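You operate a simulated robot arm through the tools that you are given. There is no shell and no other tool.

You are at the controls of a simulated robot arm. One attempt, no reset.

TASK
Put things in order on the top of the loading table. At the end: the orange drip can (marked "oil") stands on top of the white roll of wrap; the grey cover from the top of the loading table stands where the purple thermostat stood; the purple thermostat stands where the orange drip can stood; the blue sleeve stands where the grey cover stood; whatever was shut is shut again. Leave all else as you found it, and nothing knocked over.

It is judged by the outcome, as a careful person would: the job done as asked, and still so three seconds after it is handed in. It fails if anything else is knocked over, pushed out of place, dropped, spilled or broken. A push-on lid holds only when it is set on centred and level and pressed home; a screw cap is set on level and turned clockwise until tight.

THE ROBOT
A 7-joint arm with a two-finger parallel gripper, fixed in place. Base frame: the origin is at the foot of the arm, x ahead of it, y to its left, z up; the work surface is at about z = 0.9. Lengths are in m, angles in degrees, forces in N, time in s.
With the tool pointing down near the work surface it reaches from about 0.1 to 0.64 m from the base axis. Its first joint turns from -66.0 to 66.0 degrees. Payload 1.57 kg.
The tool frame sits at the grasp point between the pads (the TCP): z along the fingers, y along the line on which they close. The tips reach 0.03 m beyond it. The gripper opens to 0.08 m. The fingers are 0.017 m wide and 0.012 m thick; the gripper's body (0.04 by 0.082 m) begins 0.08 m behind the TCP.
Orientation is told as [roll, pitch, yaw] about the base's x, y, z axes, in that order, counted from this pose: with the fingers straight down and closing along the base's y, the tool's x points along the base's -x, its y along +y and its z along -z.

THE INTERFACE
- The arm moves only by the tool drive_tool. Its argument "rows" is a list of rows, each an object of numbers (a shift or turn left out is 0, a gripper value left out holds the last): "tx", "ty", "tz": the shift along the base's x, y, z in mm; "rx", "ry", "rz": the turn, a rotation vector about the base's x, y, z in rad; "gripper": the gripper command, from -1 (fully open) to 1 (shut), values between in proportion. In form: [{"tx": .., "ty": .., "tz": .., "rx": .., "ry": .., "rz": .., "gripper": ..}, ...]. A call has 1 to 20 rows; each row shifts and turns the commanded pose from where the row before left it. Each row takes 0.2 s and may step no farther than 0.05 m and 8.6 degrees from the row before; otherwise, or with a gripper value out of range, the whole call is refused. A pose out of reach is approached as far as the arm can. The call stops where the force on the tool passes 40 N (or 10 N more than at its start, if that is more) or the arm is blocked; 0.2 s more then pass. Each finger travels about 0.072 m/s and halts on what it meets, pressing with about 33 N; the grip force reading is that of the motor and also rises with nothing between the fingers. The clock runs only during rows and for 0.2 s after the last one: add rows that do not move to give the fingers time. The reply holds the time, the measured pose of the TCP, the force on the tool along the base axes, the opening and the grip force, in the units named above and with some noise, with the torque about the TCP (base axes, N m) and any sound that the robot's microphone picked up.
- Cameras (640 x 400 px; columns grow to the right, rows downward): "scene" is fixed at [0.0492, 0.4224, 1.4401]; the picture's right is [-0.84, -0.55, 0.00], its down [-0.23, 0.35, -0.91] and it looks along [0.49, -0.76, -0.42] (base axes); focal length 333 px, centre (320, 200). "wrist" rides on the gripper at [0.072, -0.007, -0.122] in the tool frame; the picture's right is [0.09, 1.00, 0.00], its down [-0.84, 0.08, -0.54] and it looks along [-0.54, 0.05, 0.84] (tool axes); focal length 238 px, centre (320, 200). There is no depth. A picture from a camera that has moved, and an enlarged one, comes with that camera's place and axes in the base frame and with its lens.
- get_image(camera): a new picture of that camera. It takes no simulated time.
- zoom(camera, box): a new picture of the part [left, top, right, bottom] of that camera's present view, enlarged. It takes no simulated time.
- sign_off(): hands the job in; it is judged then, once.

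Places have to be worked out from the pictures, the camera data and where the tool is seen. Open the gripper and draw the arm clear of the work before you hand the job in, unless the task says otherwise.

The tools are called after "Emit:" as a command line: name --argument value ..., lists and objects as JSON in quotes. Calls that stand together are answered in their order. drive_tool: Moves the arm, as the interface text tells. Its arguments: {"type":"object","properties":{"rows":{"type":"array","items":{"type":"object","properties":{"tx":{"type":"number"},"ty":{"type":"number"},"tz":{"type":"number"},"rx":{"type":"number"},"ry":{"type":"number"},"rz":{"type":"number"},"gripper":{"type":"number"}}}}},"required":["rows"]} The other tools are called the same way: get_image (camera) takes a picture; zoom (camera, box) takes an enlarged picture of a part of a camera's view; sign_off () hands the job in.

At the start:

```text
t: 0.0
tcp_pos: [0.3181, -0.0063, 1.2511]
ee_rot: [0.1, -0.1, 0.0]
ft_force: [-0.5, -0.1, 0.5]
ft_torque: [0.01, -0.06, 0.0]
opening: 0.0799
grasp_force: 0.2
```

scene: 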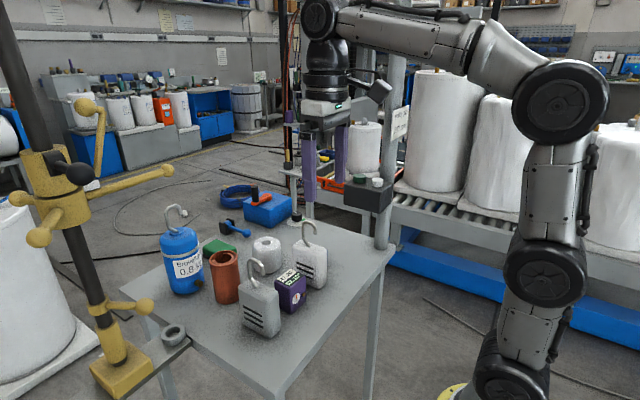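
wrist: 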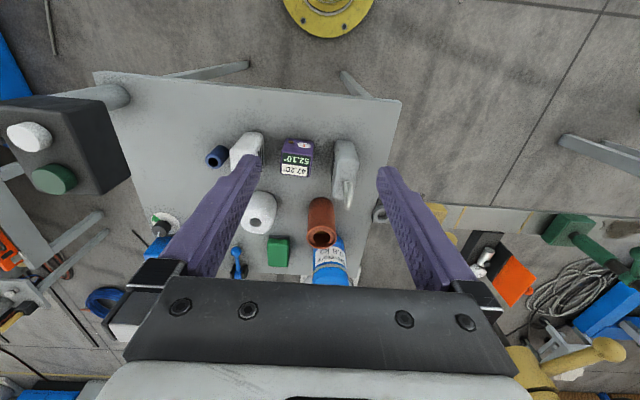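

I'll look closely at the table from both cameras to identify the objects before moving.

Emit:
zoom --camera "scene" --box '[140, 180, 400, 360]'

Emit:
zoom --camera "wrist" --box '[100, 60, 420, 300]'

```text
2.22 times, centred on (270, 270) of scene
camera zoom: at [0.0492, 0.4224, 1.4401], right [-0.84, -0.55, 0.0], down [-0.23, 0.35, -0.91], along [0.49, -0.76, -0.42], focal length 740 px, centre (431, 44)
```

zoom: 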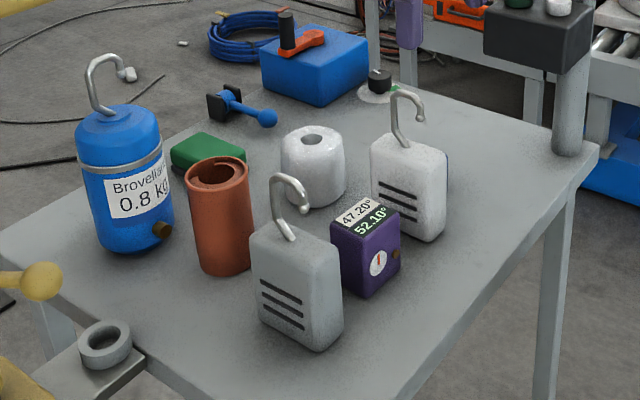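

```text
1.67 times, centred on (260, 180) of wrist
camera zoom: at [0.2444, -0.0142, 1.372], right [-0.09, 1.0, 0.0], down [0.84, 0.08, 0.54], along [0.54, 0.05, -0.84], focal length 397 px, centre (420, 233)
```

zoom: 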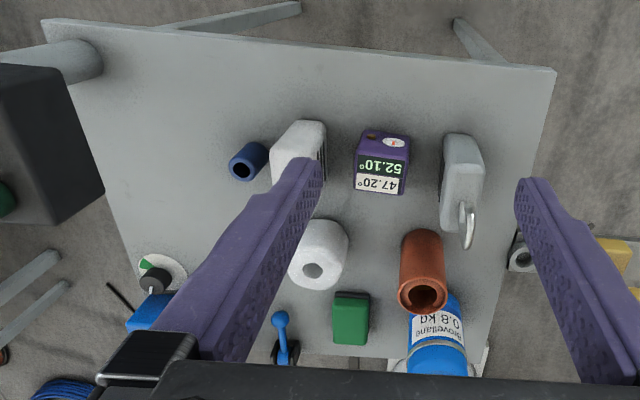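

The orange drip can isn't clearly identified yet, so I'll zoom further on the details.

Emit:
zoom --camera "scene" --box '[200, 225, 300, 310]'

Emit:
zoom --camera "scene" --box '[210, 160, 320, 240]'

Emit:
zoom --camera "wrist" --box '[270, 120, 370, 290]'

Emit:
zoom --camera "wrist" --box '[100, 120, 300, 290]'

Emit:
zoom --camera "scene" --box '[280, 130, 420, 260]'

Emit:
zoom --camera "scene" --box '[0, 80, 220, 400]'

```text
4.71 times, centred on (250, 268) of scene
camera zoom: at [0.0492, 0.4224, 1.4401], right [-0.84, -0.55, 0.0], down [-0.23, 0.35, -0.91], along [0.49, -0.76, -0.42], focal length 1566 px, centre (649, -118)
```

zoom: 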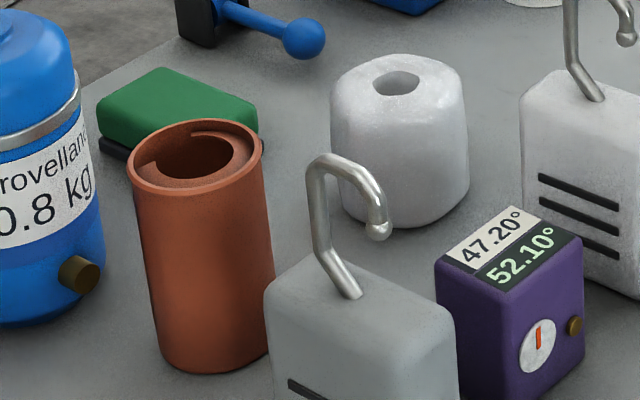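

```text
5.00 times, centred on (265, 200) of scene
camera zoom: at [0.0492, 0.4224, 1.4401], right [-0.84, -0.55, 0.0], down [-0.23, 0.35, -0.91], along [0.49, -0.76, -0.42], focal length 1664 px, centre (595, 200)
```

zoom: 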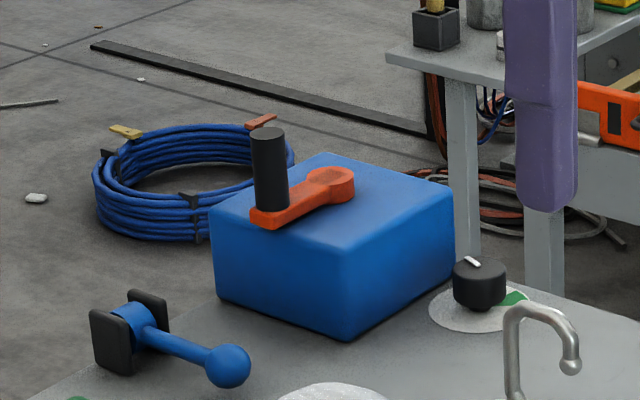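

```text
2.35 times, centred on (320, 205) of wrist
camera zoom: at [0.2444, -0.0142, 1.372], right [-0.09, 1.0, 0.0], down [0.84, 0.08, 0.54], along [0.54, 0.05, -0.84], focal length 561 px, centre (320, 188)
```

zoom: 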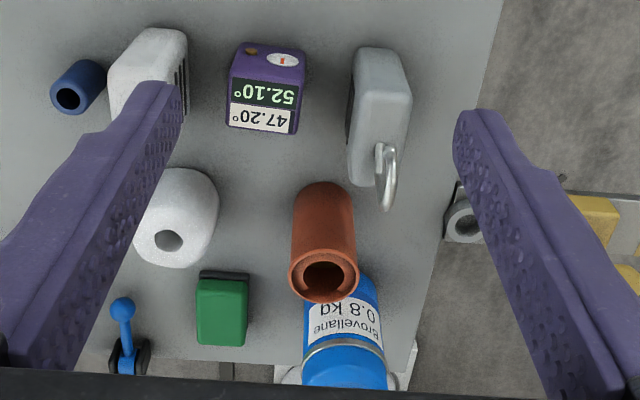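

```text
2.35 times, centred on (200, 205) of wrist
camera zoom: at [0.2444, -0.0142, 1.372], right [-0.09, 1.0, 0.0], down [0.84, 0.08, 0.54], along [0.54, 0.05, -0.84], focal length 561 px, centre (602, 188)
```

zoom: 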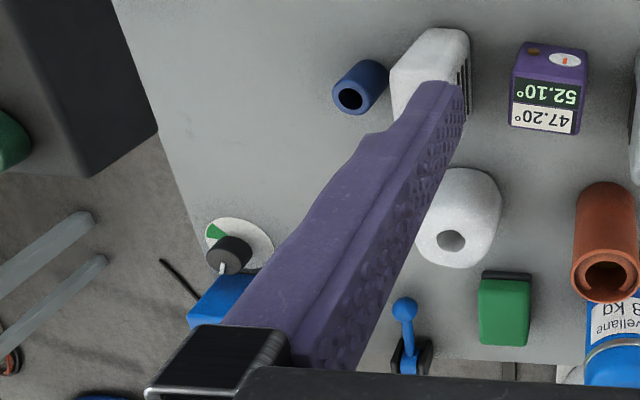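

```text
3.08 times, centred on (350, 195) of scene
camera zoom: at [0.0492, 0.4224, 1.4401], right [-0.84, -0.55, 0.0], down [-0.23, 0.35, -0.91], along [0.49, -0.76, -0.42], focal length 1024 px, centre (228, 215)
```

zoom: 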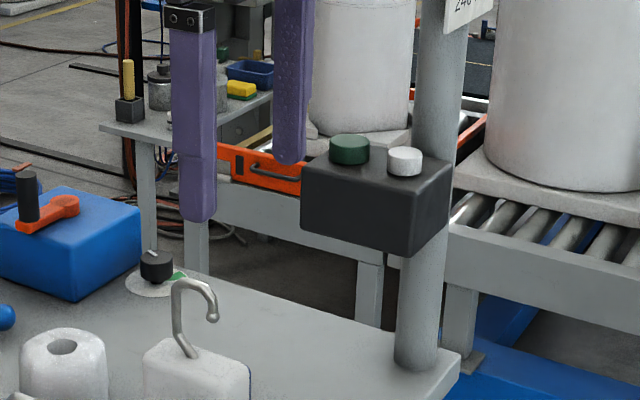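

```text
1.25 times, centred on (110, 240) of scene
camera zoom: at [0.0492, 0.4224, 1.4401], right [-0.84, -0.55, 0.0], down [-0.23, 0.35, -0.91], along [0.49, -0.76, -0.42], focal length 416 px, centre (582, 150)
```

zoom: 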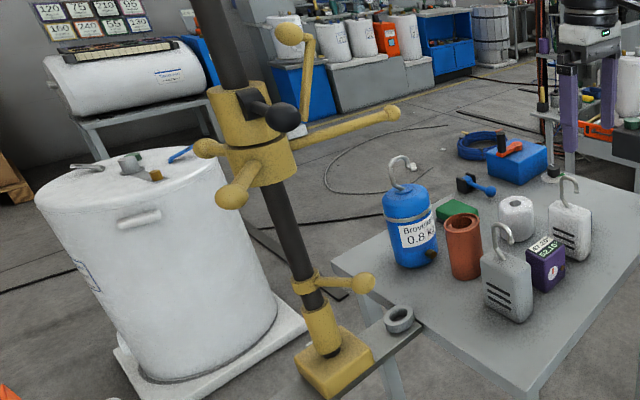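

The terracotta-orange cylinder is the only candidate for the drip can, but I can't see its "oil" mark. I'll raise the arm and yaw it 90° to look from the other side.

Emit:
drive_tool --rows '[{"tz": 30, "ty": -20, "rz": 0.1428}, {"tz": 30, "ty": -20, "rz": 0.1428}, {"ty": -20, "tx": 10, "rz": 0.1428}, {"ty": -20, "tx": 10, "rz": 0.1428}, {"ty": -20, "tx": 10, "rz": 0.1428}, {"ty": -20, "tx": 10, "rz": 0.1428}, {"ty": -20, "tx": 10, "rz": 0.1428}, {"ty": -20, "tx": 10, "rz": 0.1428}, {"ty": -20, "tx": 10, "rz": 0.1428}, {"ty": -20, "tx": 10, "rz": 0.1428}, {"ty": -20, "tx": 10, "rz": 0.1428}, {}]'

Emit:
get_image --camera "wrist"

Emit:
get_image --camera "scene"

```text
t: 2.6
tcp_pos: [0.3753, -0.201, 1.2762]
ee_rot: [0.0, 0.1, 87.3]
ft_force: [-0.4, 0.5, 1.1]
ft_torque: [0.02, -0.01, 0.03]
opening: 0.0798
grasp_force: 0.1
out of reach, approached as far as the arm can: row 5, 6, 7, 8, 9, 10, 11
```

```text
taken
camera wrist: at [0.378, -0.2751, 1.3972], right [-1.0, -0.05, 0.0], down [-0.04, 0.84, 0.54], along [-0.02, 0.54, -0.84], focal length 238 px, centre (320, 200)
```

wrist: 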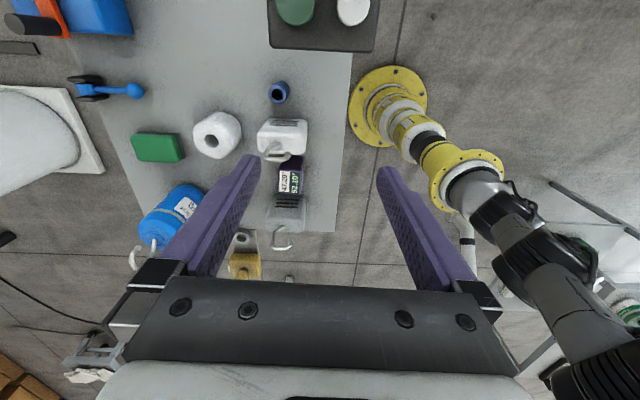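

```text
taken
```

scene: 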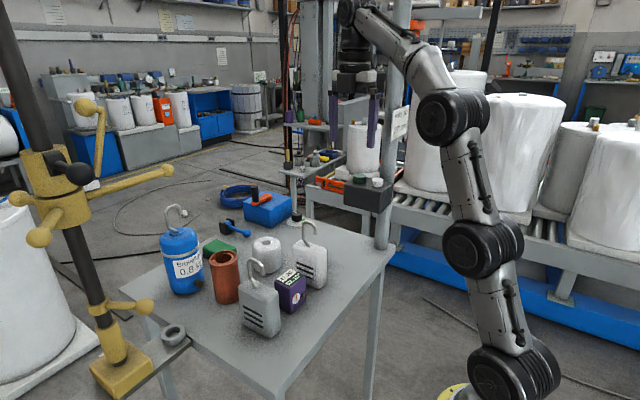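

The finger hides the orange can from here and the arm is near its upper reach. I'll drop a bit and shift forward so the can shows between the fingers.

Emit:
drive_tool --rows '[{"tz": -40, "tx": 15}, {"tz": -40, "tx": 20}, {"tz": -10, "tx": 30}, {"tx": 30}, {}]'

Emit:
get_image --camera "wrist"

Emit:
zoom --camera "wrist" --box '[220, 60, 420, 260]'

```text
t: 3.8
tcp_pos: [0.4709, -0.2012, 1.1828]
ee_rot: [0.0, 0.0, 90.0]
ft_force: [-0.2, 0.2, -0.5]
ft_torque: [-0.01, 0.0, 0.01]
opening: 0.0799
grasp_force: 0.1
```

```text
taken
camera wrist: at [0.476, -0.2731, 1.3044], right [-1.0, -0.09, 0.0], down [-0.08, 0.84, 0.54], along [-0.05, 0.54, -0.84], focal length 238 px, centre (320, 200)
```

wrist: 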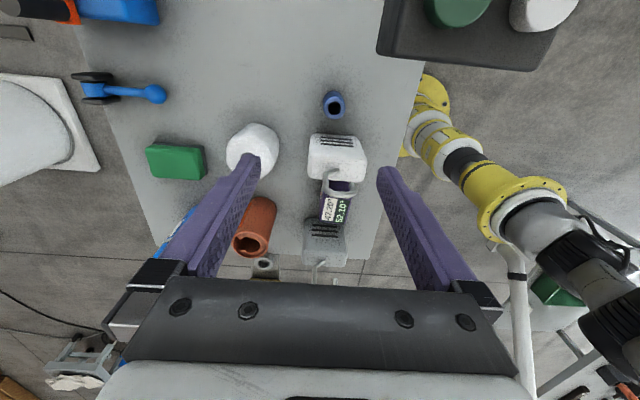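

```text
2.00 times, centred on (320, 160) of wrist
camera zoom: at [0.476, -0.2731, 1.3044], right [-1.0, -0.09, 0.0], down [-0.08, 0.84, 0.54], along [-0.05, 0.54, -0.84], focal length 477 px, centre (320, 280)
```

zoom: 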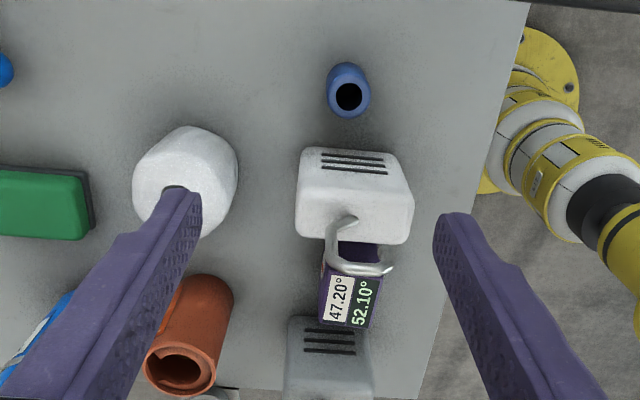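

No "oil" mark on the visible side. I'll look inside the orange cylinder more closely by moving sideways so nothing blocks it.

Emit:
drive_tool --rows '[{"tx": 30}, {"tx": 30}, {"tx": 30, "ty": 30}, {}]'

Emit:
get_image --camera "wrist"

Emit:
zoom --camera "wrist" --box '[240, 130, 400, 290]'

Emit:
zoom --camera "scene" --box '[200, 240, 250, 280]'

```text
t: 4.8
tcp_pos: [0.5269, -0.1586, 1.1656]
ee_rot: [-0.1, 0.0, 90.1]
ft_force: [0.6, 0.3, 0.0]
ft_torque: [0.0, -0.02, 0.01]
opening: 0.0802
grasp_force: 0.0
out of reach, approached as far as the arm can: row 2, 3
```

```text
taken
camera wrist: at [0.5321, -0.2318, 1.287], right [-1.0, -0.09, 0.0], down [-0.08, 0.84, 0.54], along [-0.05, 0.54, -0.84], focal length 238 px, centre (320, 200)
```

wrist: 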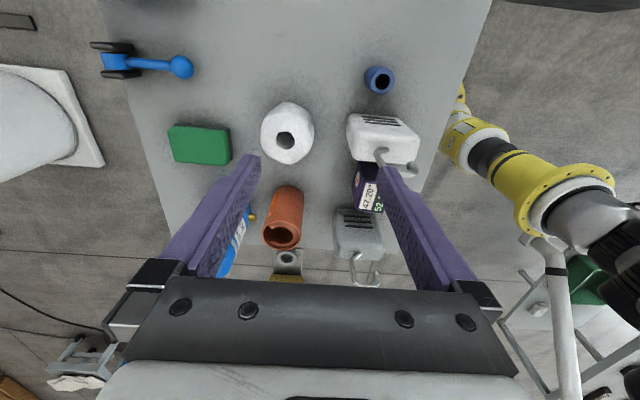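

```text
2.50 times, centred on (320, 210) of wrist
camera zoom: at [0.5321, -0.2318, 1.287], right [-1.0, -0.09, 0.0], down [-0.08, 0.84, 0.54], along [-0.05, 0.54, -0.84], focal length 596 px, centre (320, 175)
```

zoom: 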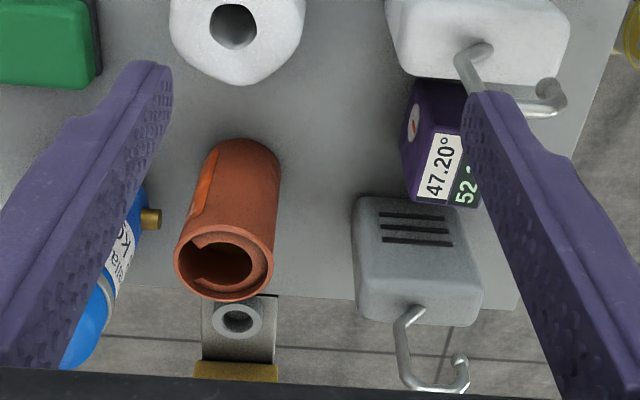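

```text
10.00 times, centred on (225, 260) of scene
camera zoom: at [0.0492, 0.4224, 1.4401], right [-0.84, -0.55, 0.0], down [-0.23, 0.35, -0.91], along [0.49, -0.76, -0.42], focal length 3328 px, centre (1270, -400)
```

zoom: 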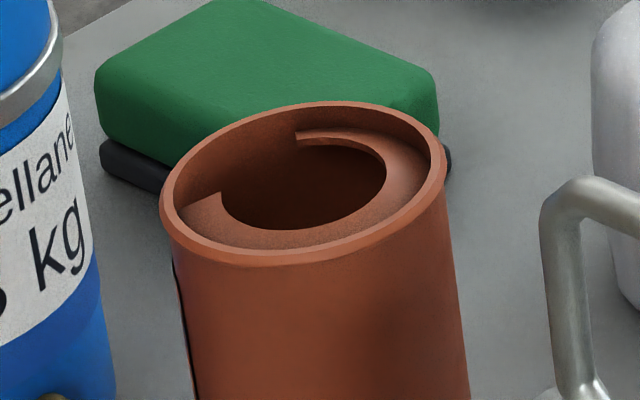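

There's a bright orange strip on the +x side of the terracotta cylinder – possibly a label or an opening. I'll yaw another 45° to look at that side.

Emit:
drive_tool --rows '[{"tz": -5, "rz": 0.14}, {"rz": 0.14}, {"rz": 0.14}, {"rz": 0.14}, {"rz": 0.14}, {"rz": 0.14}, {}]'

Emit:
get_image --camera "wrist"

Emit:
zoom --camera "wrist" --box '[240, 130, 400, 290]'

```text
t: 6.4
tcp_pos: [0.5282, -0.1598, 1.1611]
ee_rot: [0.0, 0.0, 138.3]
ft_force: [1.1, -0.6, -0.3]
ft_torque: [-0.02, 0.0, 0.01]
opening: 0.08
grasp_force: 0.0
```

```text
taken
camera wrist: at [0.5841, -0.2047, 1.2834], right [-0.59, -0.8, 0.0], down [-0.68, 0.5, 0.54], along [-0.44, 0.32, -0.84], focal length 238 px, centre (320, 200)
```

wrist: 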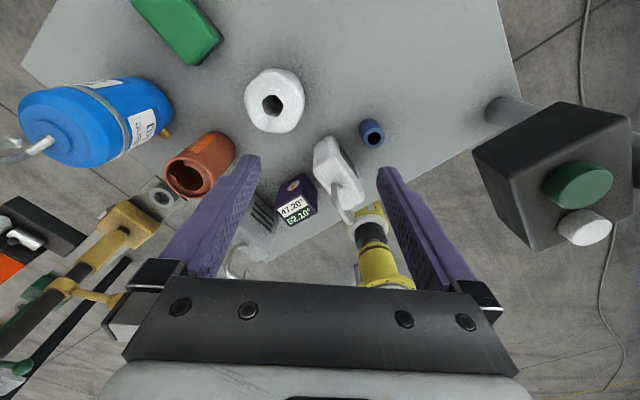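

```text
2.50 times, centred on (320, 210) of wrist
camera zoom: at [0.5841, -0.2047, 1.2834], right [-0.59, -0.8, 0.0], down [-0.68, 0.5, 0.54], along [-0.44, 0.32, -0.84], focal length 596 px, centre (320, 175)
```

zoom: 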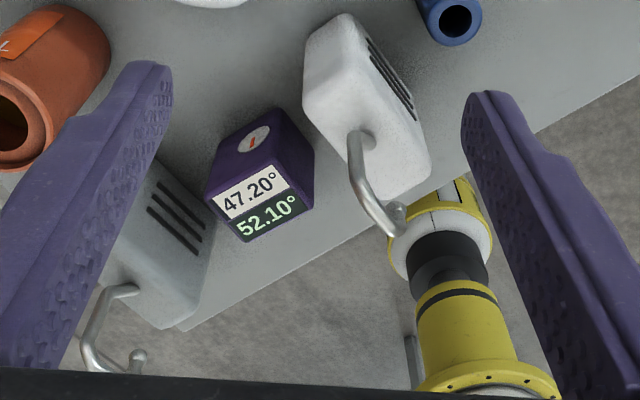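

Emit:
zoom --camera "wrist" --box '[150, 110, 250, 210]'

Emit:
zoom --camera "wrist" --box '[230, 60, 410, 260]'

```text
4.00 times, centred on (200, 160) of wrist
camera zoom: at [0.5841, -0.2047, 1.2834], right [-0.59, -0.8, 0.0], down [-0.68, 0.5, 0.54], along [-0.44, 0.32, -0.84], focal length 953 px, centre (800, 360)
```

zoom: 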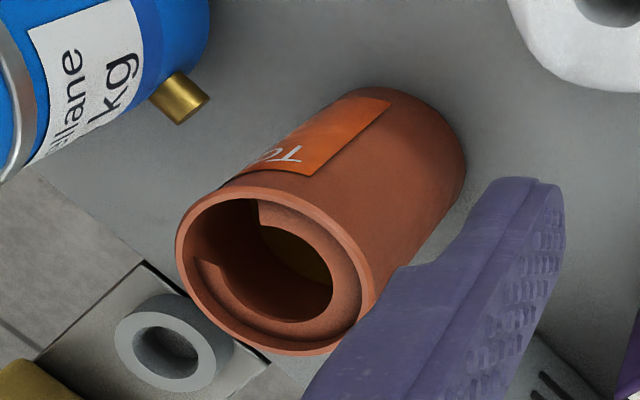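

```text
2.00 times, centred on (320, 160) of wrist
camera zoom: at [0.5841, -0.2047, 1.2834], right [-0.59, -0.8, 0.0], down [-0.68, 0.5, 0.54], along [-0.44, 0.32, -0.84], focal length 477 px, centre (320, 280)
```

zoom: 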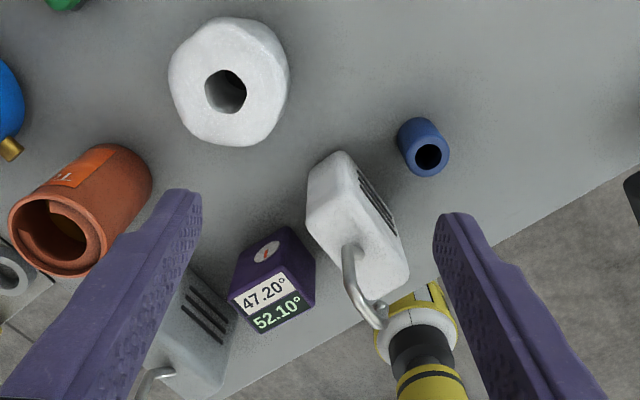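

There's a label with text on the +x side. I'll yaw further toward 175° and move nearer to read it, staying above hook height (~1.13).

Emit:
drive_tool --rows '[{"ty": 15, "rz": 0.14}, {"ty": 15, "rz": 0.14}, {"ty": 15, "rz": 0.14}, {"ty": 15, "rz": 0.14}, {"ty": 15, "tx": 5}, {}]'

Emit:
get_image --camera "wrist"

Emit:
zoom --camera "wrist" --box '[140, 80, 260, 200]'

```text
t: 7.8
tcp_pos: [0.5371, -0.0537, 1.1626]
ee_rot: [0.1, 0.0, 165.2]
ft_force: [-0.3, -0.3, 0.3]
ft_torque: [0.06, 0.02, 0.01]
opening: 0.0799
grasp_force: 0.1
out of reach, approached as far as the arm can: row 3, 4
```

```text
taken
camera wrist: at [0.6075, -0.0659, 1.2847], right [-0.17, -0.99, 0.0], down [-0.83, 0.14, 0.54], along [-0.53, 0.09, -0.84], focal length 238 px, centre (320, 200)
```

wrist: 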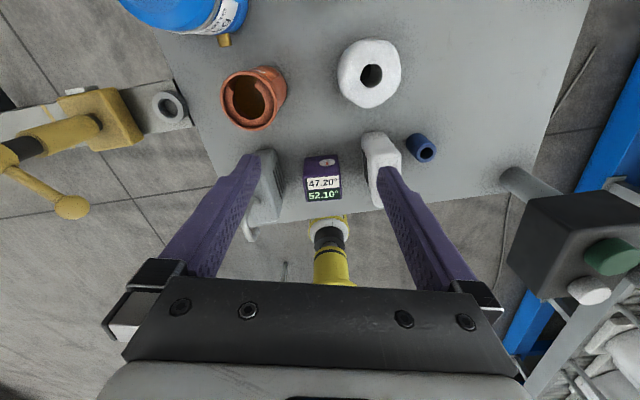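

```text
3.33 times, centred on (200, 140) of wrist
camera zoom: at [0.6075, -0.0659, 1.2847], right [-0.17, -0.99, 0.0], down [-0.83, 0.14, 0.54], along [-0.53, 0.09, -0.84], focal length 794 px, centre (720, 400)
```

zoom: 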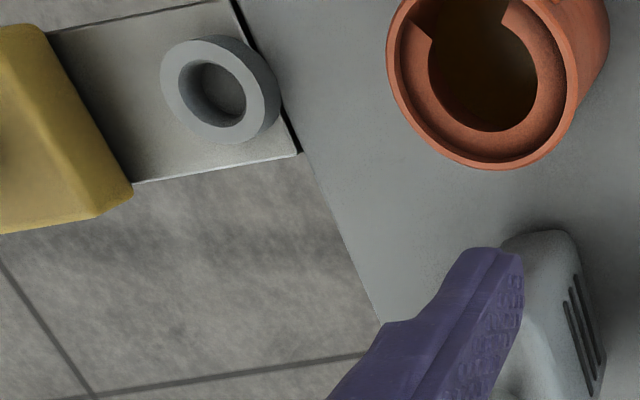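

Emit:
zoom --camera "wrist" --box '[205, 55, 305, 140]'

Emit:
zoom --camera "wrist" --box '[230, 20, 450, 220]'

```text
4.71 times, centred on (255, 98) of wrist
camera zoom: at [0.6075, -0.0659, 1.2847], right [-0.17, -0.99, 0.0], down [-0.83, 0.14, 0.54], along [-0.53, 0.09, -0.84], focal length 1122 px, centre (626, 682)
```

zoom: 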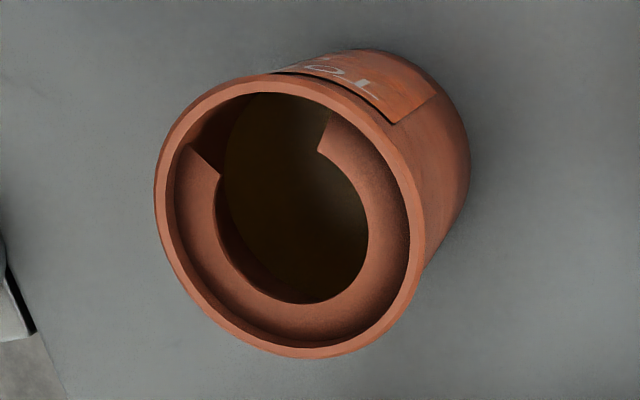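

```text
2.00 times, centred on (340, 120) of wrist
camera zoom: at [0.6075, -0.0659, 1.2847], right [-0.17, -0.99, 0.0], down [-0.83, 0.14, 0.54], along [-0.53, 0.09, -0.84], focal length 477 px, centre (280, 360)
```

zoom: 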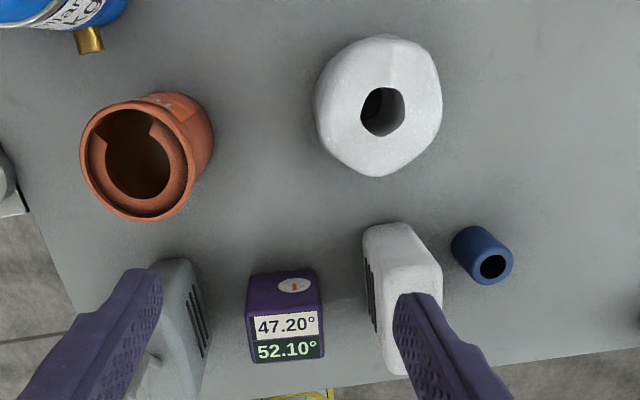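

The label's text is too foreshortened ("TO.."?). I'll descend to a safe spot beyond the roll and view from a lower angle.

Emit:
drive_tool --rows '[{"ty": -30, "rz": -0.1}, {"ty": -40, "rz": -0.1}, {"ty": -40, "tx": 20}, {"tz": -30, "tx": 30}, {"tz": -30, "tx": 20, "ty": -10}, {"tz": -20}, {}]'

Emit:
get_image --camera "wrist"

Emit:
zoom --camera "wrist" --box '[100, 60, 260, 200]'

```text
t: 9.4
tcp_pos: [0.5712, -0.1655, 1.0704]
ee_rot: [0.1, 0.0, 153.8]
ft_force: [0.4, 0.8, -0.1]
ft_torque: [0.02, -0.02, 0.02]
opening: 0.08
grasp_force: 0.0
out of reach, approached as far as the arm can: row 3, 4, 5
```

```text
taken
camera wrist: at [0.6374, -0.1921, 1.1914], right [-0.36, -0.93, 0.0], down [-0.78, 0.3, 0.54], along [-0.51, 0.19, -0.84], focal length 238 px, centre (320, 200)
```

wrist: 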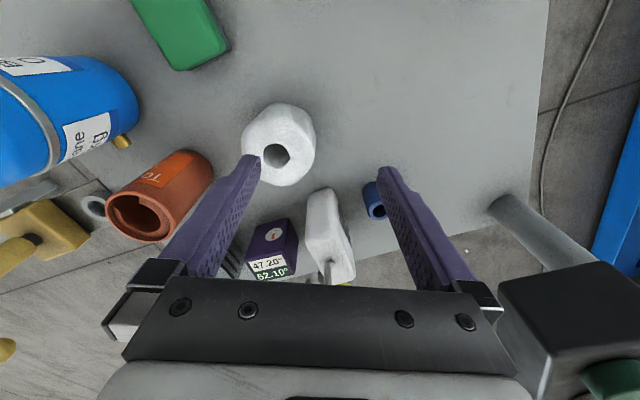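

```text
2.86 times, centred on (180, 130) of wrist
camera zoom: at [0.6374, -0.1921, 1.1914], right [-0.36, -0.93, 0.0], down [-0.78, 0.3, 0.54], along [-0.51, 0.19, -0.84], focal length 681 px, centre (720, 400)
```

zoom: 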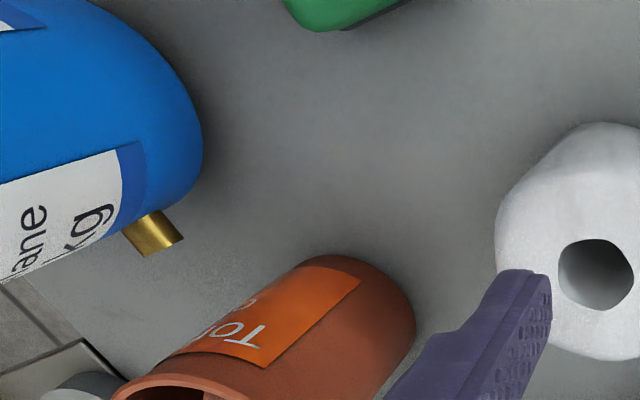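

The label reads "Tor…/o…" on orange, so this is the drip can ("oil" on the second line), open-topped, to be kept upright. I'll pull back, rotate to yaw 0 at a safe height, and measure from above.

Emit:
drive_tool --rows '[{"tz": 40, "tx": -30}, {"tz": 40, "tx": -40}, {"tx": -20, "ty": 10, "rz": -0.14}, {"ty": 10, "rz": -0.14}, {"ty": 10, "rz": -0.14}, {"ty": 10, "rz": -0.14}, {"ty": 10, "rz": -0.14}, {"ty": 10, "rz": -0.14}, {"ty": 10, "rz": -0.14}, {"ty": 10, "rz": -0.14}, {"ty": 10, "rz": -0.14}, {"ty": 10, "rz": -0.14}, {"ty": 10, "rz": -0.14}, {"ty": 10, "rz": -0.14}, {"ty": 10, "rz": -0.14}, {"ty": 10, "rz": -0.14}, {"rz": -0.14}, {"rz": -0.14}, {"rz": -0.14}, {"rz": -0.14}]'

Emit:
get_image --camera "wrist"

```text
refused: row 2 steps farther than a row can; nothing moved
```

```text
taken
camera wrist: at [0.6374, -0.1921, 1.1914], right [-0.36, -0.93, 0.0], down [-0.78, 0.3, 0.54], along [-0.51, 0.19, -0.84], focal length 238 px, centre (320, 200)
```

wrist: 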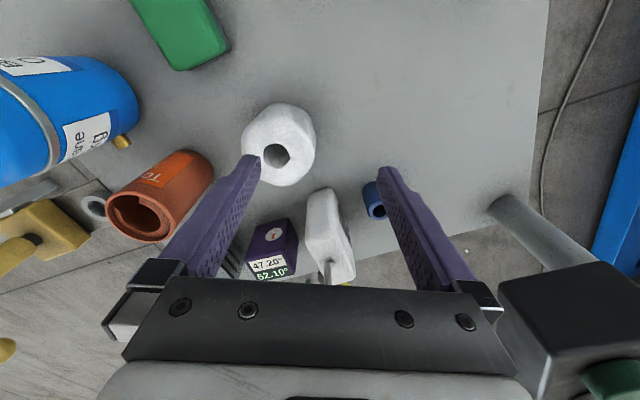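

One row exceeded the step limit; I'll resend it with smaller steps.

Emit:
drive_tool --rows '[{"tz": 35, "tx": -30}, {"tz": 35, "tx": -30}, {"tz": 15, "tx": -20, "ty": 10, "rz": -0.14}, {"ty": 10, "rz": -0.14}, {"ty": 10, "rz": -0.14}, {"ty": 10, "rz": -0.14}, {"ty": 10, "rz": -0.14}, {"ty": 10, "rz": -0.14}, {"ty": 10, "rz": -0.14}, {"ty": 10, "rz": -0.14}, {"ty": 10, "rz": -0.14}, {"ty": 10, "rz": -0.14}, {"ty": 10, "rz": -0.14}, {"ty": 10, "rz": -0.14}, {"ty": 10, "rz": -0.14}, {"ty": 10, "rz": -0.14}, {"rz": -0.14}, {"rz": -0.14}, {"rz": -0.14}, {"rz": -0.14}]'

Emit:
get_image --camera "wrist"

```text
t: 13.6
tcp_pos: [0.4902, -0.0244, 1.1535]
ee_rot: [0.0, -0.1, 9.2]
ft_force: [0.1, 1.4, 0.7]
ft_torque: [0.02, 0.02, 0.0]
opening: 0.0801
grasp_force: 0.1
```

```text
taken
camera wrist: at [0.4199, -0.0443, 1.2746], right [-0.25, 0.97, 0.0], down [0.81, 0.21, 0.54], along [0.52, 0.14, -0.84], focal length 238 px, centre (320, 200)
```

wrist: 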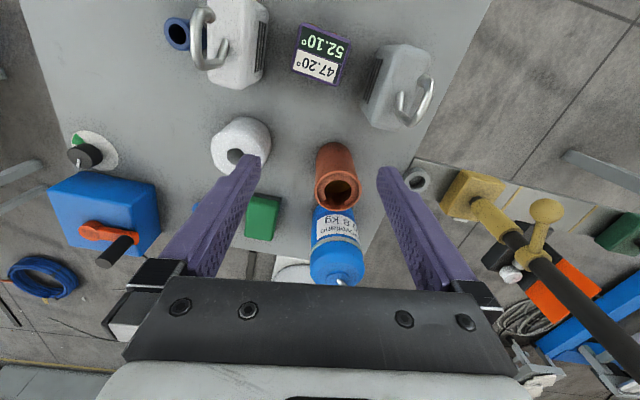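

Nearly back to yaw 0. I'll finish the rotation, centre at y≈0.01 and measure.

Emit:
drive_tool --rows '[{"rz": -0.08, "ty": 15}, {"rz": -0.08, "ty": 15}, {}, {}]'

Emit:
get_image --camera "wrist"

Emit:
zoom --camera "wrist" --box '[250, 100, 390, 260]'

Emit:
zoom --camera "wrist" --box '[150, 0, 430, 180]'

```text
t: 14.6
tcp_pos: [0.4903, 0.0044, 1.1536]
ee_rot: [0.0, 0.0, 0.2]
ft_force: [0.3, -0.4, -0.7]
ft_torque: [-0.01, 0.0, 0.02]
opening: 0.0801
grasp_force: 0.1
```

```text
taken
camera wrist: at [0.4172, -0.0031, 1.2745], right [-0.1, 1.0, 0.0], down [0.84, 0.08, 0.54], along [0.54, 0.05, -0.84], focal length 238 px, centre (320, 200)
```

wrist: 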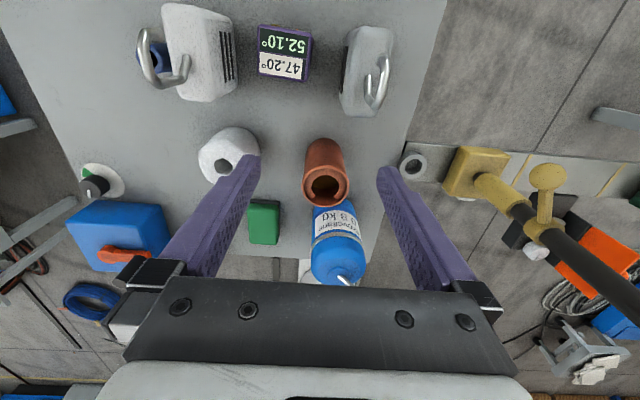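

```text
2.50 times, centred on (320, 180) of wrist
camera zoom: at [0.4172, -0.0031, 1.2745], right [-0.1, 1.0, 0.0], down [0.84, 0.08, 0.54], along [0.54, 0.05, -0.84], focal length 596 px, centre (320, 250)
```

zoom: 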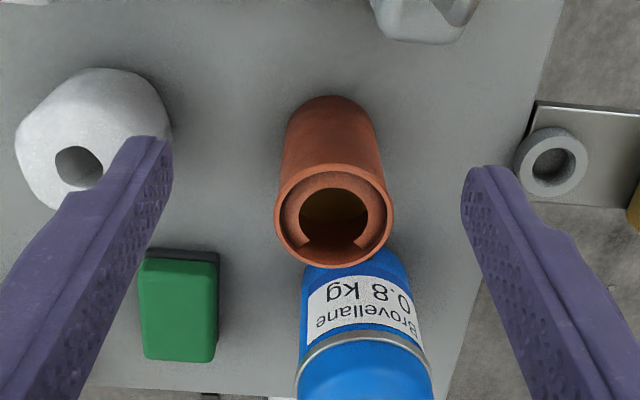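

```text
2.22 times, centred on (290, 90) of wrist
camera zoom: at [0.4172, -0.0031, 1.2745], right [-0.1, 1.0, 0.0], down [0.84, 0.08, 0.54], along [0.54, 0.05, -0.84], focal length 530 px, centre (387, 444)
```

zoom: 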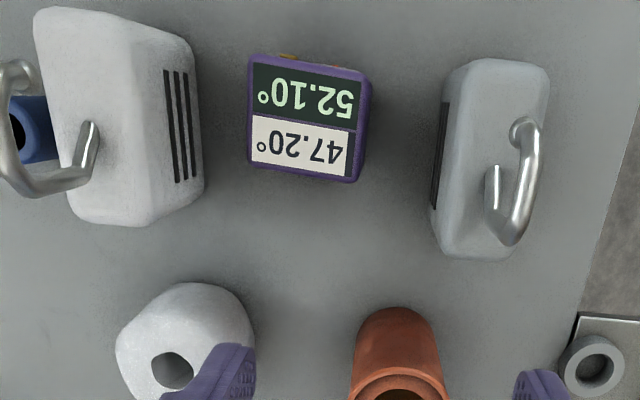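

Triangulating from several views: can rim centre ≈ (0.570, 0.020, 1.003), Ø≈0.06; roll top hole ≈ (0.5695, −0.122, 0.970); thermostat top ≈ (0.428, −0.041, 0.968). I'll move above the can and verify alignment.

Emit:
drive_tool --rows '[{"tx": 40, "ty": 8}, {"tx": 40, "ty": 8}, {"tz": -40}, {"tz": -50}, {}, {}]'

Emit:
get_image --camera "wrist"

Emit:
get_image --camera "scene"

```text
t: 16.0
tcp_pos: [0.5599, 0.0209, 1.0612]
ee_rot: [0.1, 0.1, 0.1]
ft_force: [0.4, -0.1, -0.3]
ft_torque: [0.0, 0.0, -0.03]
opening: 0.0796
grasp_force: 0.0
out of reach, approached as far as the arm can: row 2
```

```text
taken
camera wrist: at [0.4877, 0.0124, 1.1825], right [-0.1, 1.0, 0.0], down [0.84, 0.08, 0.54], along [0.54, 0.05, -0.84], focal length 238 px, centre (320, 200)
```

wrist: 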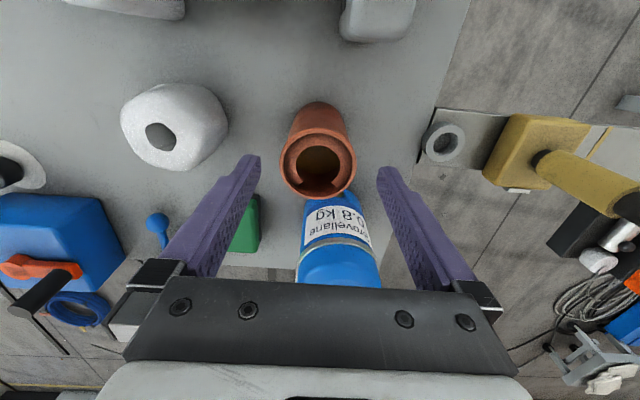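

```text
taken
```

scene: 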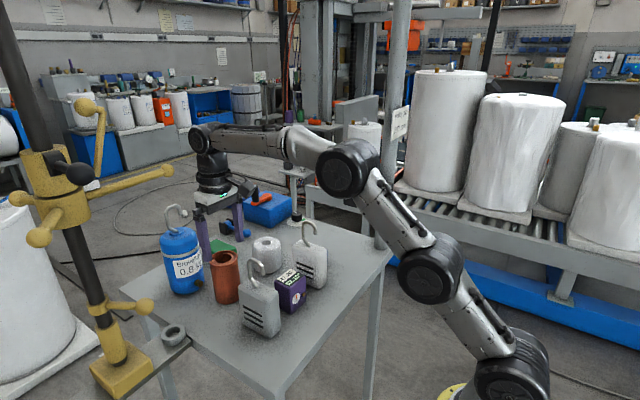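

Alignment check puts the can at about (0.569, 0.019). I'll shift +10 mm in x, −1.5 mm in y and descend around it.

Emit:
drive_tool --rows '[{"tx": 9.5, "ty": -1.5}, {}, {"tz": -20}, {"tz": -20}, {"tz": -20}, {"tz": -15}, {"tz": -11}, {}, {}]'

Emit:
get_image --camera "wrist"

Emit:
zoom --camera "scene" --box '[140, 180, 340, 320]'

```text
t: 18.0
tcp_pos: [0.5693, 0.0161, 0.9768]
ee_rot: [0.1, 0.0, 0.3]
ft_force: [0.3, 0.5, 0.8]
ft_torque: [-0.01, -0.03, 0.01]
opening: 0.0798
grasp_force: 0.0
```

```text
taken
camera wrist: at [0.4965, 0.009, 1.0979], right [-0.1, 1.0, 0.0], down [0.84, 0.08, 0.54], along [0.54, 0.05, -0.84], focal length 238 px, centre (320, 200)
```

wrist: 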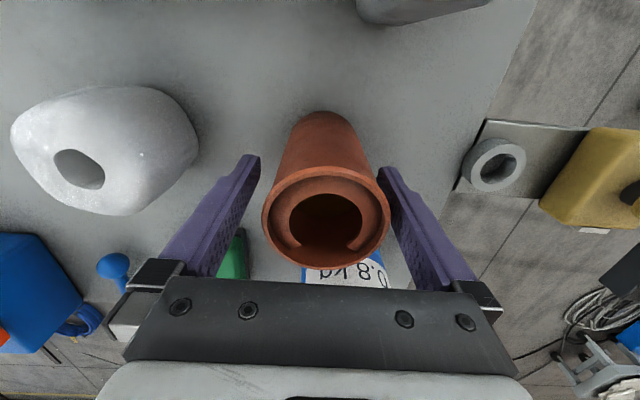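

```text
2.86 times, centred on (240, 250) of scene
camera zoom: at [0.0492, 0.4224, 1.4401], right [-0.84, -0.55, 0.0], down [-0.23, 0.35, -0.91], along [0.49, -0.76, -0.42], focal length 951 px, centre (549, 57)
```

zoom: 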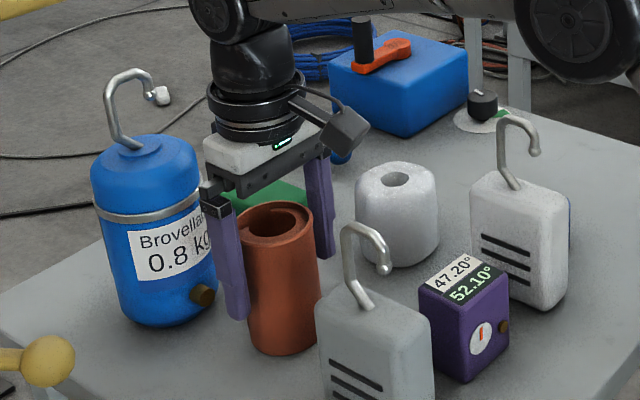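

The can is ~3.5 mm to +y of the grip centre; I'll correct that and close.

Emit:
drive_tool --rows '[{"ty": 3.5}, {}, {"gripper": 0.0}, {"gripper": 0.3}, {"gripper": 0.6}, {"gripper": 1.0}, {}, {}, {}]'

Emit:
get_image --camera "wrist"

```text
t: 20.0
tcp_pos: [0.5684, 0.0205, 0.9777]
ee_rot: [0.0, -0.1, 0.2]
ft_force: [0.1, -0.6, 0.0]
ft_torque: [-0.12, -0.01, -0.01]
opening: 0.0587
grasp_force: 33.0
```

```text
taken
camera wrist: at [0.4966, 0.0126, 1.0986], right [-0.1, 1.0, 0.0], down [0.84, 0.08, 0.54], along [0.54, 0.05, -0.84], focal length 238 px, centre (320, 200)
```

wrist: 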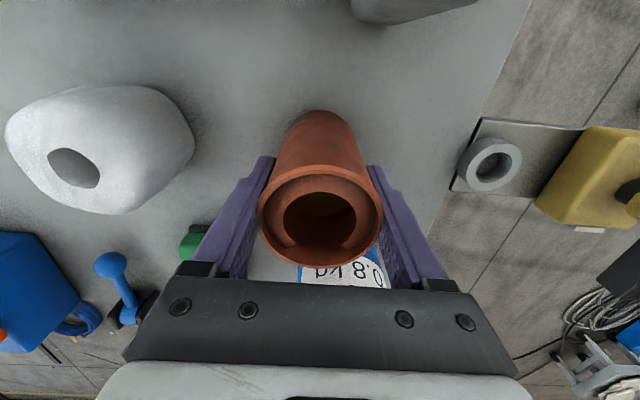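

Gripped (59 mm). I'll lift ~92 mm straight up gently and check.

Emit:
drive_tool --rows '[{"tz": 5}, {"tz": 15}, {"tz": 20}, {"tz": 20}, {"tz": 20}, {"tz": 12}, {}, {}]'

Emit:
get_image --camera "wrist"

Emit:
zoom --camera "scene" --box '[140, 180, 340, 320]'

```text
t: 21.8
tcp_pos: [0.5695, 0.0214, 1.0702]
ee_rot: [0.1, 0.1, 0.2]
ft_force: [-0.1, 0.2, -2.8]
ft_torque: [-0.02, -0.01, -0.01]
opening: 0.0589
grasp_force: 33.4
```

```text
taken
camera wrist: at [0.4974, 0.013, 1.1921], right [-0.1, 1.0, 0.0], down [0.84, 0.08, 0.54], along [0.54, 0.05, -0.84], focal length 238 px, centre (320, 200)
```

wrist: 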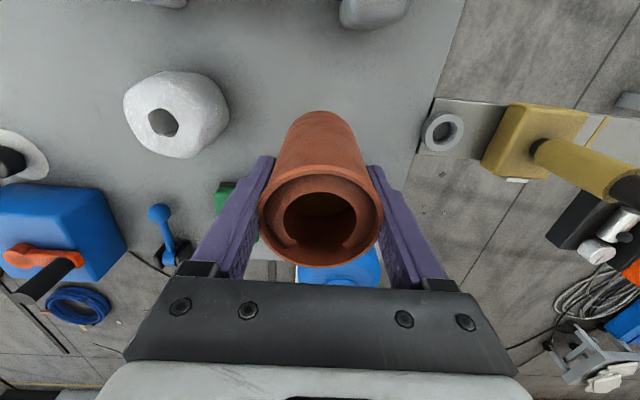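

```text
2.86 times, centred on (240, 250) of scene
camera zoom: at [0.0493, 0.4224, 1.4401], right [-0.84, -0.55, 0.0], down [-0.23, 0.35, -0.91], along [0.49, -0.76, -0.42], focal length 951 px, centre (549, 57)
```

zoom: 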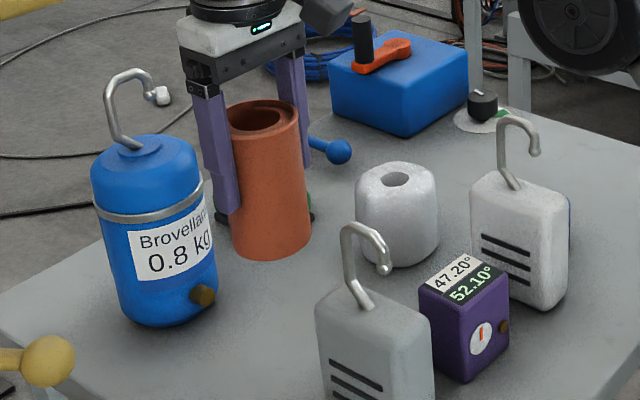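

Held cleanly and upright. Now I move −144 mm in y over the roll at constant height (~22 mm above its top).

Emit:
drive_tool --rows '[{"ty": -10}, {"ty": -20}, {"ty": -20}, {"ty": -20}, {"ty": -20}, {"ty": -20}, {"ty": -20}, {"ty": -10}, {"ty": -4}, {}, {}]'

Emit:
get_image --camera "wrist"

Emit:
zoom --camera "scene" --box '[170, 160, 370, 300]'

```text
t: 24.2
tcp_pos: [0.5689, -0.1219, 1.0693]
ee_rot: [0.2, 0.0, 0.2]
ft_force: [-0.3, 0.2, -3.0]
ft_torque: [0.0, 0.01, 0.0]
opening: 0.0589
grasp_force: 33.0
```

```text
taken
camera wrist: at [0.4965, -0.1303, 1.1907], right [-0.1, 1.0, 0.0], down [0.84, 0.08, 0.54], along [0.54, 0.05, -0.84], focal length 238 px, centre (320, 200)
```

wrist: 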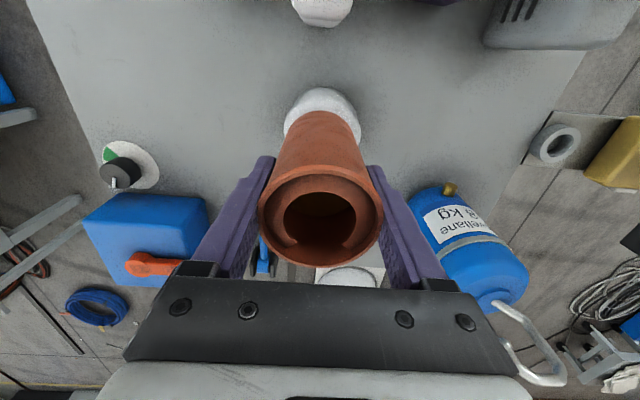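

```text
2.86 times, centred on (270, 230) of scene
camera zoom: at [0.0493, 0.4224, 1.4401], right [-0.84, -0.55, 0.0], down [-0.23, 0.35, -0.91], along [0.49, -0.76, -0.42], focal length 951 px, centre (463, 114)
```

zoom: 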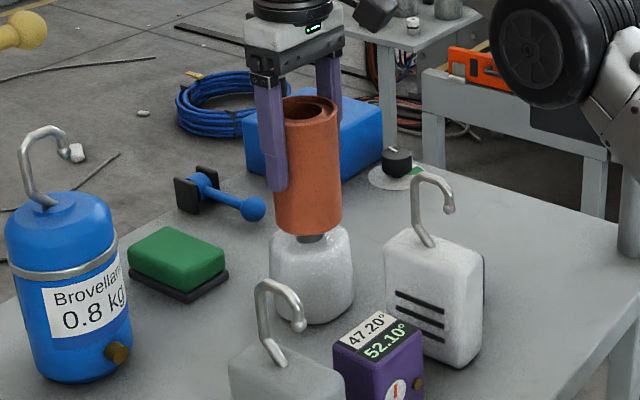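

Can is over the roll; roll outline suggests its centre is ~1.5–3 mm to +y. I'll nudge +1.5 mm and lower to just above the top.

Emit:
drive_tool --rows '[{"ty": 1.5}, {"tz": -5}, {"tz": -5}, {"tz": -4}, {"tz": -3}, {}, {}]'

Emit:
zoom --camera "scene" --box '[230, 170, 310, 290]'

```text
t: 25.8
tcp_pos: [0.5693, -0.1195, 1.0527]
ee_rot: [0.1, 0.0, 0.1]
ft_force: [0.2, -0.2, -2.3]
ft_torque: [-0.02, -0.02, 0.0]
opening: 0.0588
grasp_force: 33.3
```

```text
3.33 times, centred on (270, 230) of scene
camera zoom: at [0.0493, 0.4224, 1.4401], right [-0.84, -0.55, 0.0], down [-0.23, 0.35, -0.91], along [0.49, -0.76, -0.42], focal length 1110 px, centre (487, 100)
```

zoom: 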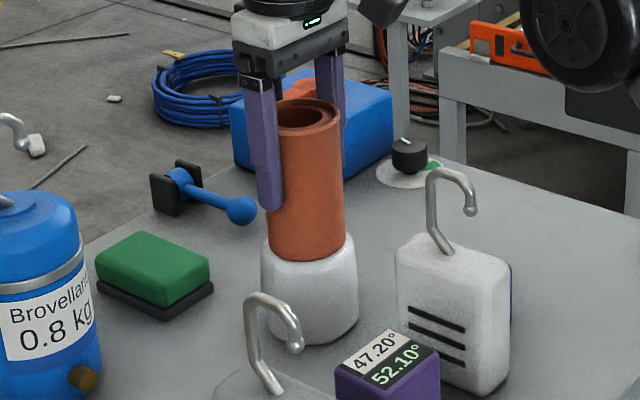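

Well centred. Lowering in 1.5 mm steps, watching for contact force.

Emit:
drive_tool --rows '[{"tz": -1.5}, {"tz": -1.5}, {"tz": -1}, {}]'

```text
t: 26.8
tcp_pos: [0.5705, -0.12, 1.0511]
ee_rot: [0.1, -0.5, 0.2]
ft_force: [-2.4, 0.5, 20.6]
ft_torque: [0.22, 0.39, 0.0]
opening: 0.0588
grasp_force: 33.0
```

Contact reached at z≈1.051 with 20 N. I'll ease up 2 mm to unload before releasing.

Emit:
drive_tool --rows '[{"tz": 1.5}, {"tz": 0.5}, {}, {}]'

Emit:
zoom --camera "scene" --box '[230, 190, 310, 270]'

Emit:
get_image --camera "wrist"

```text
t: 27.8
tcp_pos: [0.5695, -0.1223, 1.0491]
ee_rot: [0.3, 0.1, 0.1]
ft_force: [3.3, 2.4, 10.8]
ft_torque: [0.11, -0.45, 0.05]
opening: 0.0587
grasp_force: 32.9
```

```text
5.00 times, centred on (270, 230) of scene
camera zoom: at [0.0492, 0.4225, 1.4401], right [-0.84, -0.55, 0.0], down [-0.23, 0.35, -0.91], along [0.49, -0.76, -0.42], focal length 1664 px, centre (570, 50)
```

zoom: 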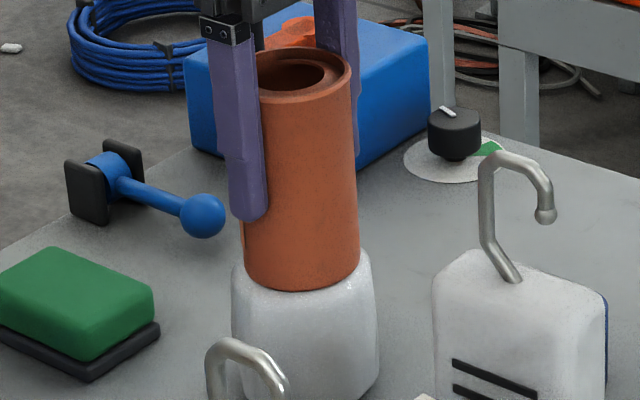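

```text
taken
camera wrist: at [0.4967, -0.1297, 1.1708], right [-0.1, 1.0, 0.0], down [0.84, 0.08, 0.54], along [0.54, 0.05, -0.84], focal length 238 px, centre (320, 200)
```

wrist: 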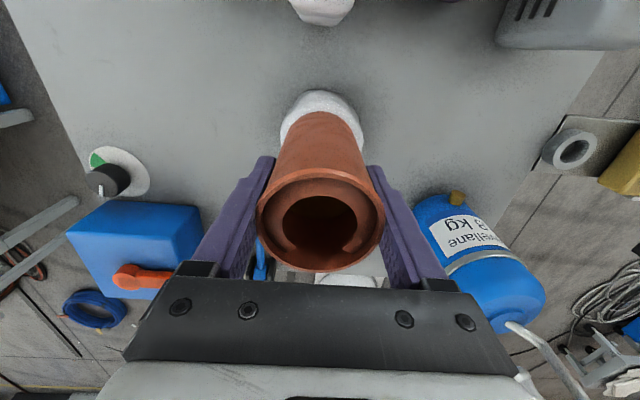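

The can slipped ~1–2 mm up in the grip and still presses with ~10 N; I'll raise a little more until the load is near zero.

Emit:
drive_tool --rows '[{"tz": 1}, {}, {}, {}]'

```text
t: 28.8
tcp_pos: [0.57, -0.122, 1.0501]
ee_rot: [0.2, 0.1, 0.2]
ft_force: [-0.1, 0.7, -3.1]
ft_torque: [-0.01, 0.03, -0.01]
opening: 0.0587
grasp_force: 33.3
```

Now hanging free, just above contact. I'll lower 0.7 mm and open slowly.

Emit:
drive_tool --rows '[{"tz": -0.7}, {}, {}]'

```text
t: 29.6
tcp_pos: [0.5692, -0.1213, 1.0501]
ee_rot: [0.1, 0.0, 0.2]
ft_force: [-0.4, 0.2, -3.1]
ft_torque: [-0.03, 0.0, 0.03]
opening: 0.0589
grasp_force: 32.8
```

Emit:
drive_tool --rows '[{"tz": -0.6}, {}, {}]'

```text
t: 30.4
tcp_pos: [0.57, -0.1213, 1.0503]
ee_rot: [0.1, 0.0, 0.2]
ft_force: [0.4, 0.5, -1.5]
ft_torque: [-0.02, 0.03, -0.04]
opening: 0.0591
grasp_force: 33.4
```

The load has started transferring (−1.5 N instead of −3.1 N), so I'm touching. Open gradually.

Emit:
drive_tool --rows '[{"tz": -0.3}, {"gripper": 0.4}, {"gripper": 0.3}, {"gripper": 0.1}, {"gripper": -0.3}, {"gripper": -0.7}, {"gripper": -1}, {}, {}]'

Emit:
get_image --camera "wrist"

Emit:
zoom --camera "scene" --box '[230, 190, 310, 270]'

```text
t: 32.4
tcp_pos: [0.5695, -0.1213, 1.0496]
ee_rot: [0.1, 0.1, 0.2]
ft_force: [-0.6, 0.1, -0.2]
ft_torque: [0.0, -0.01, 0.01]
opening: 0.0798
grasp_force: 0.0
```

```text
taken
camera wrist: at [0.497, -0.1294, 1.1711], right [-0.1, 1.0, 0.0], down [0.84, 0.08, 0.54], along [0.54, 0.05, -0.84], focal length 238 px, centre (320, 200)
```

wrist: 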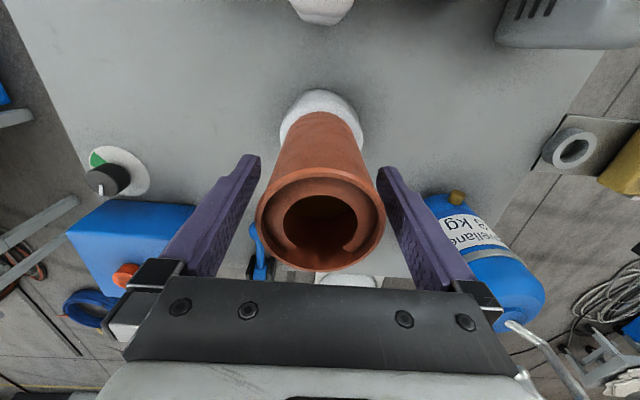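

```text
5.00 times, centred on (270, 230) of scene
camera zoom: at [0.0492, 0.4224, 1.4401], right [-0.84, -0.55, 0.0], down [-0.23, 0.35, -0.91], along [0.49, -0.76, -0.42], focal length 1664 px, centre (570, 50)
```

zoom: 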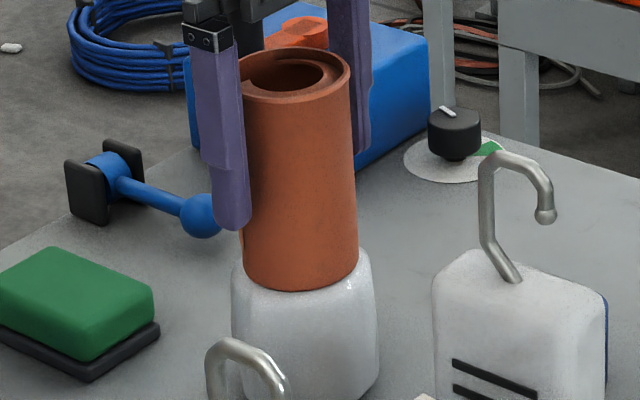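

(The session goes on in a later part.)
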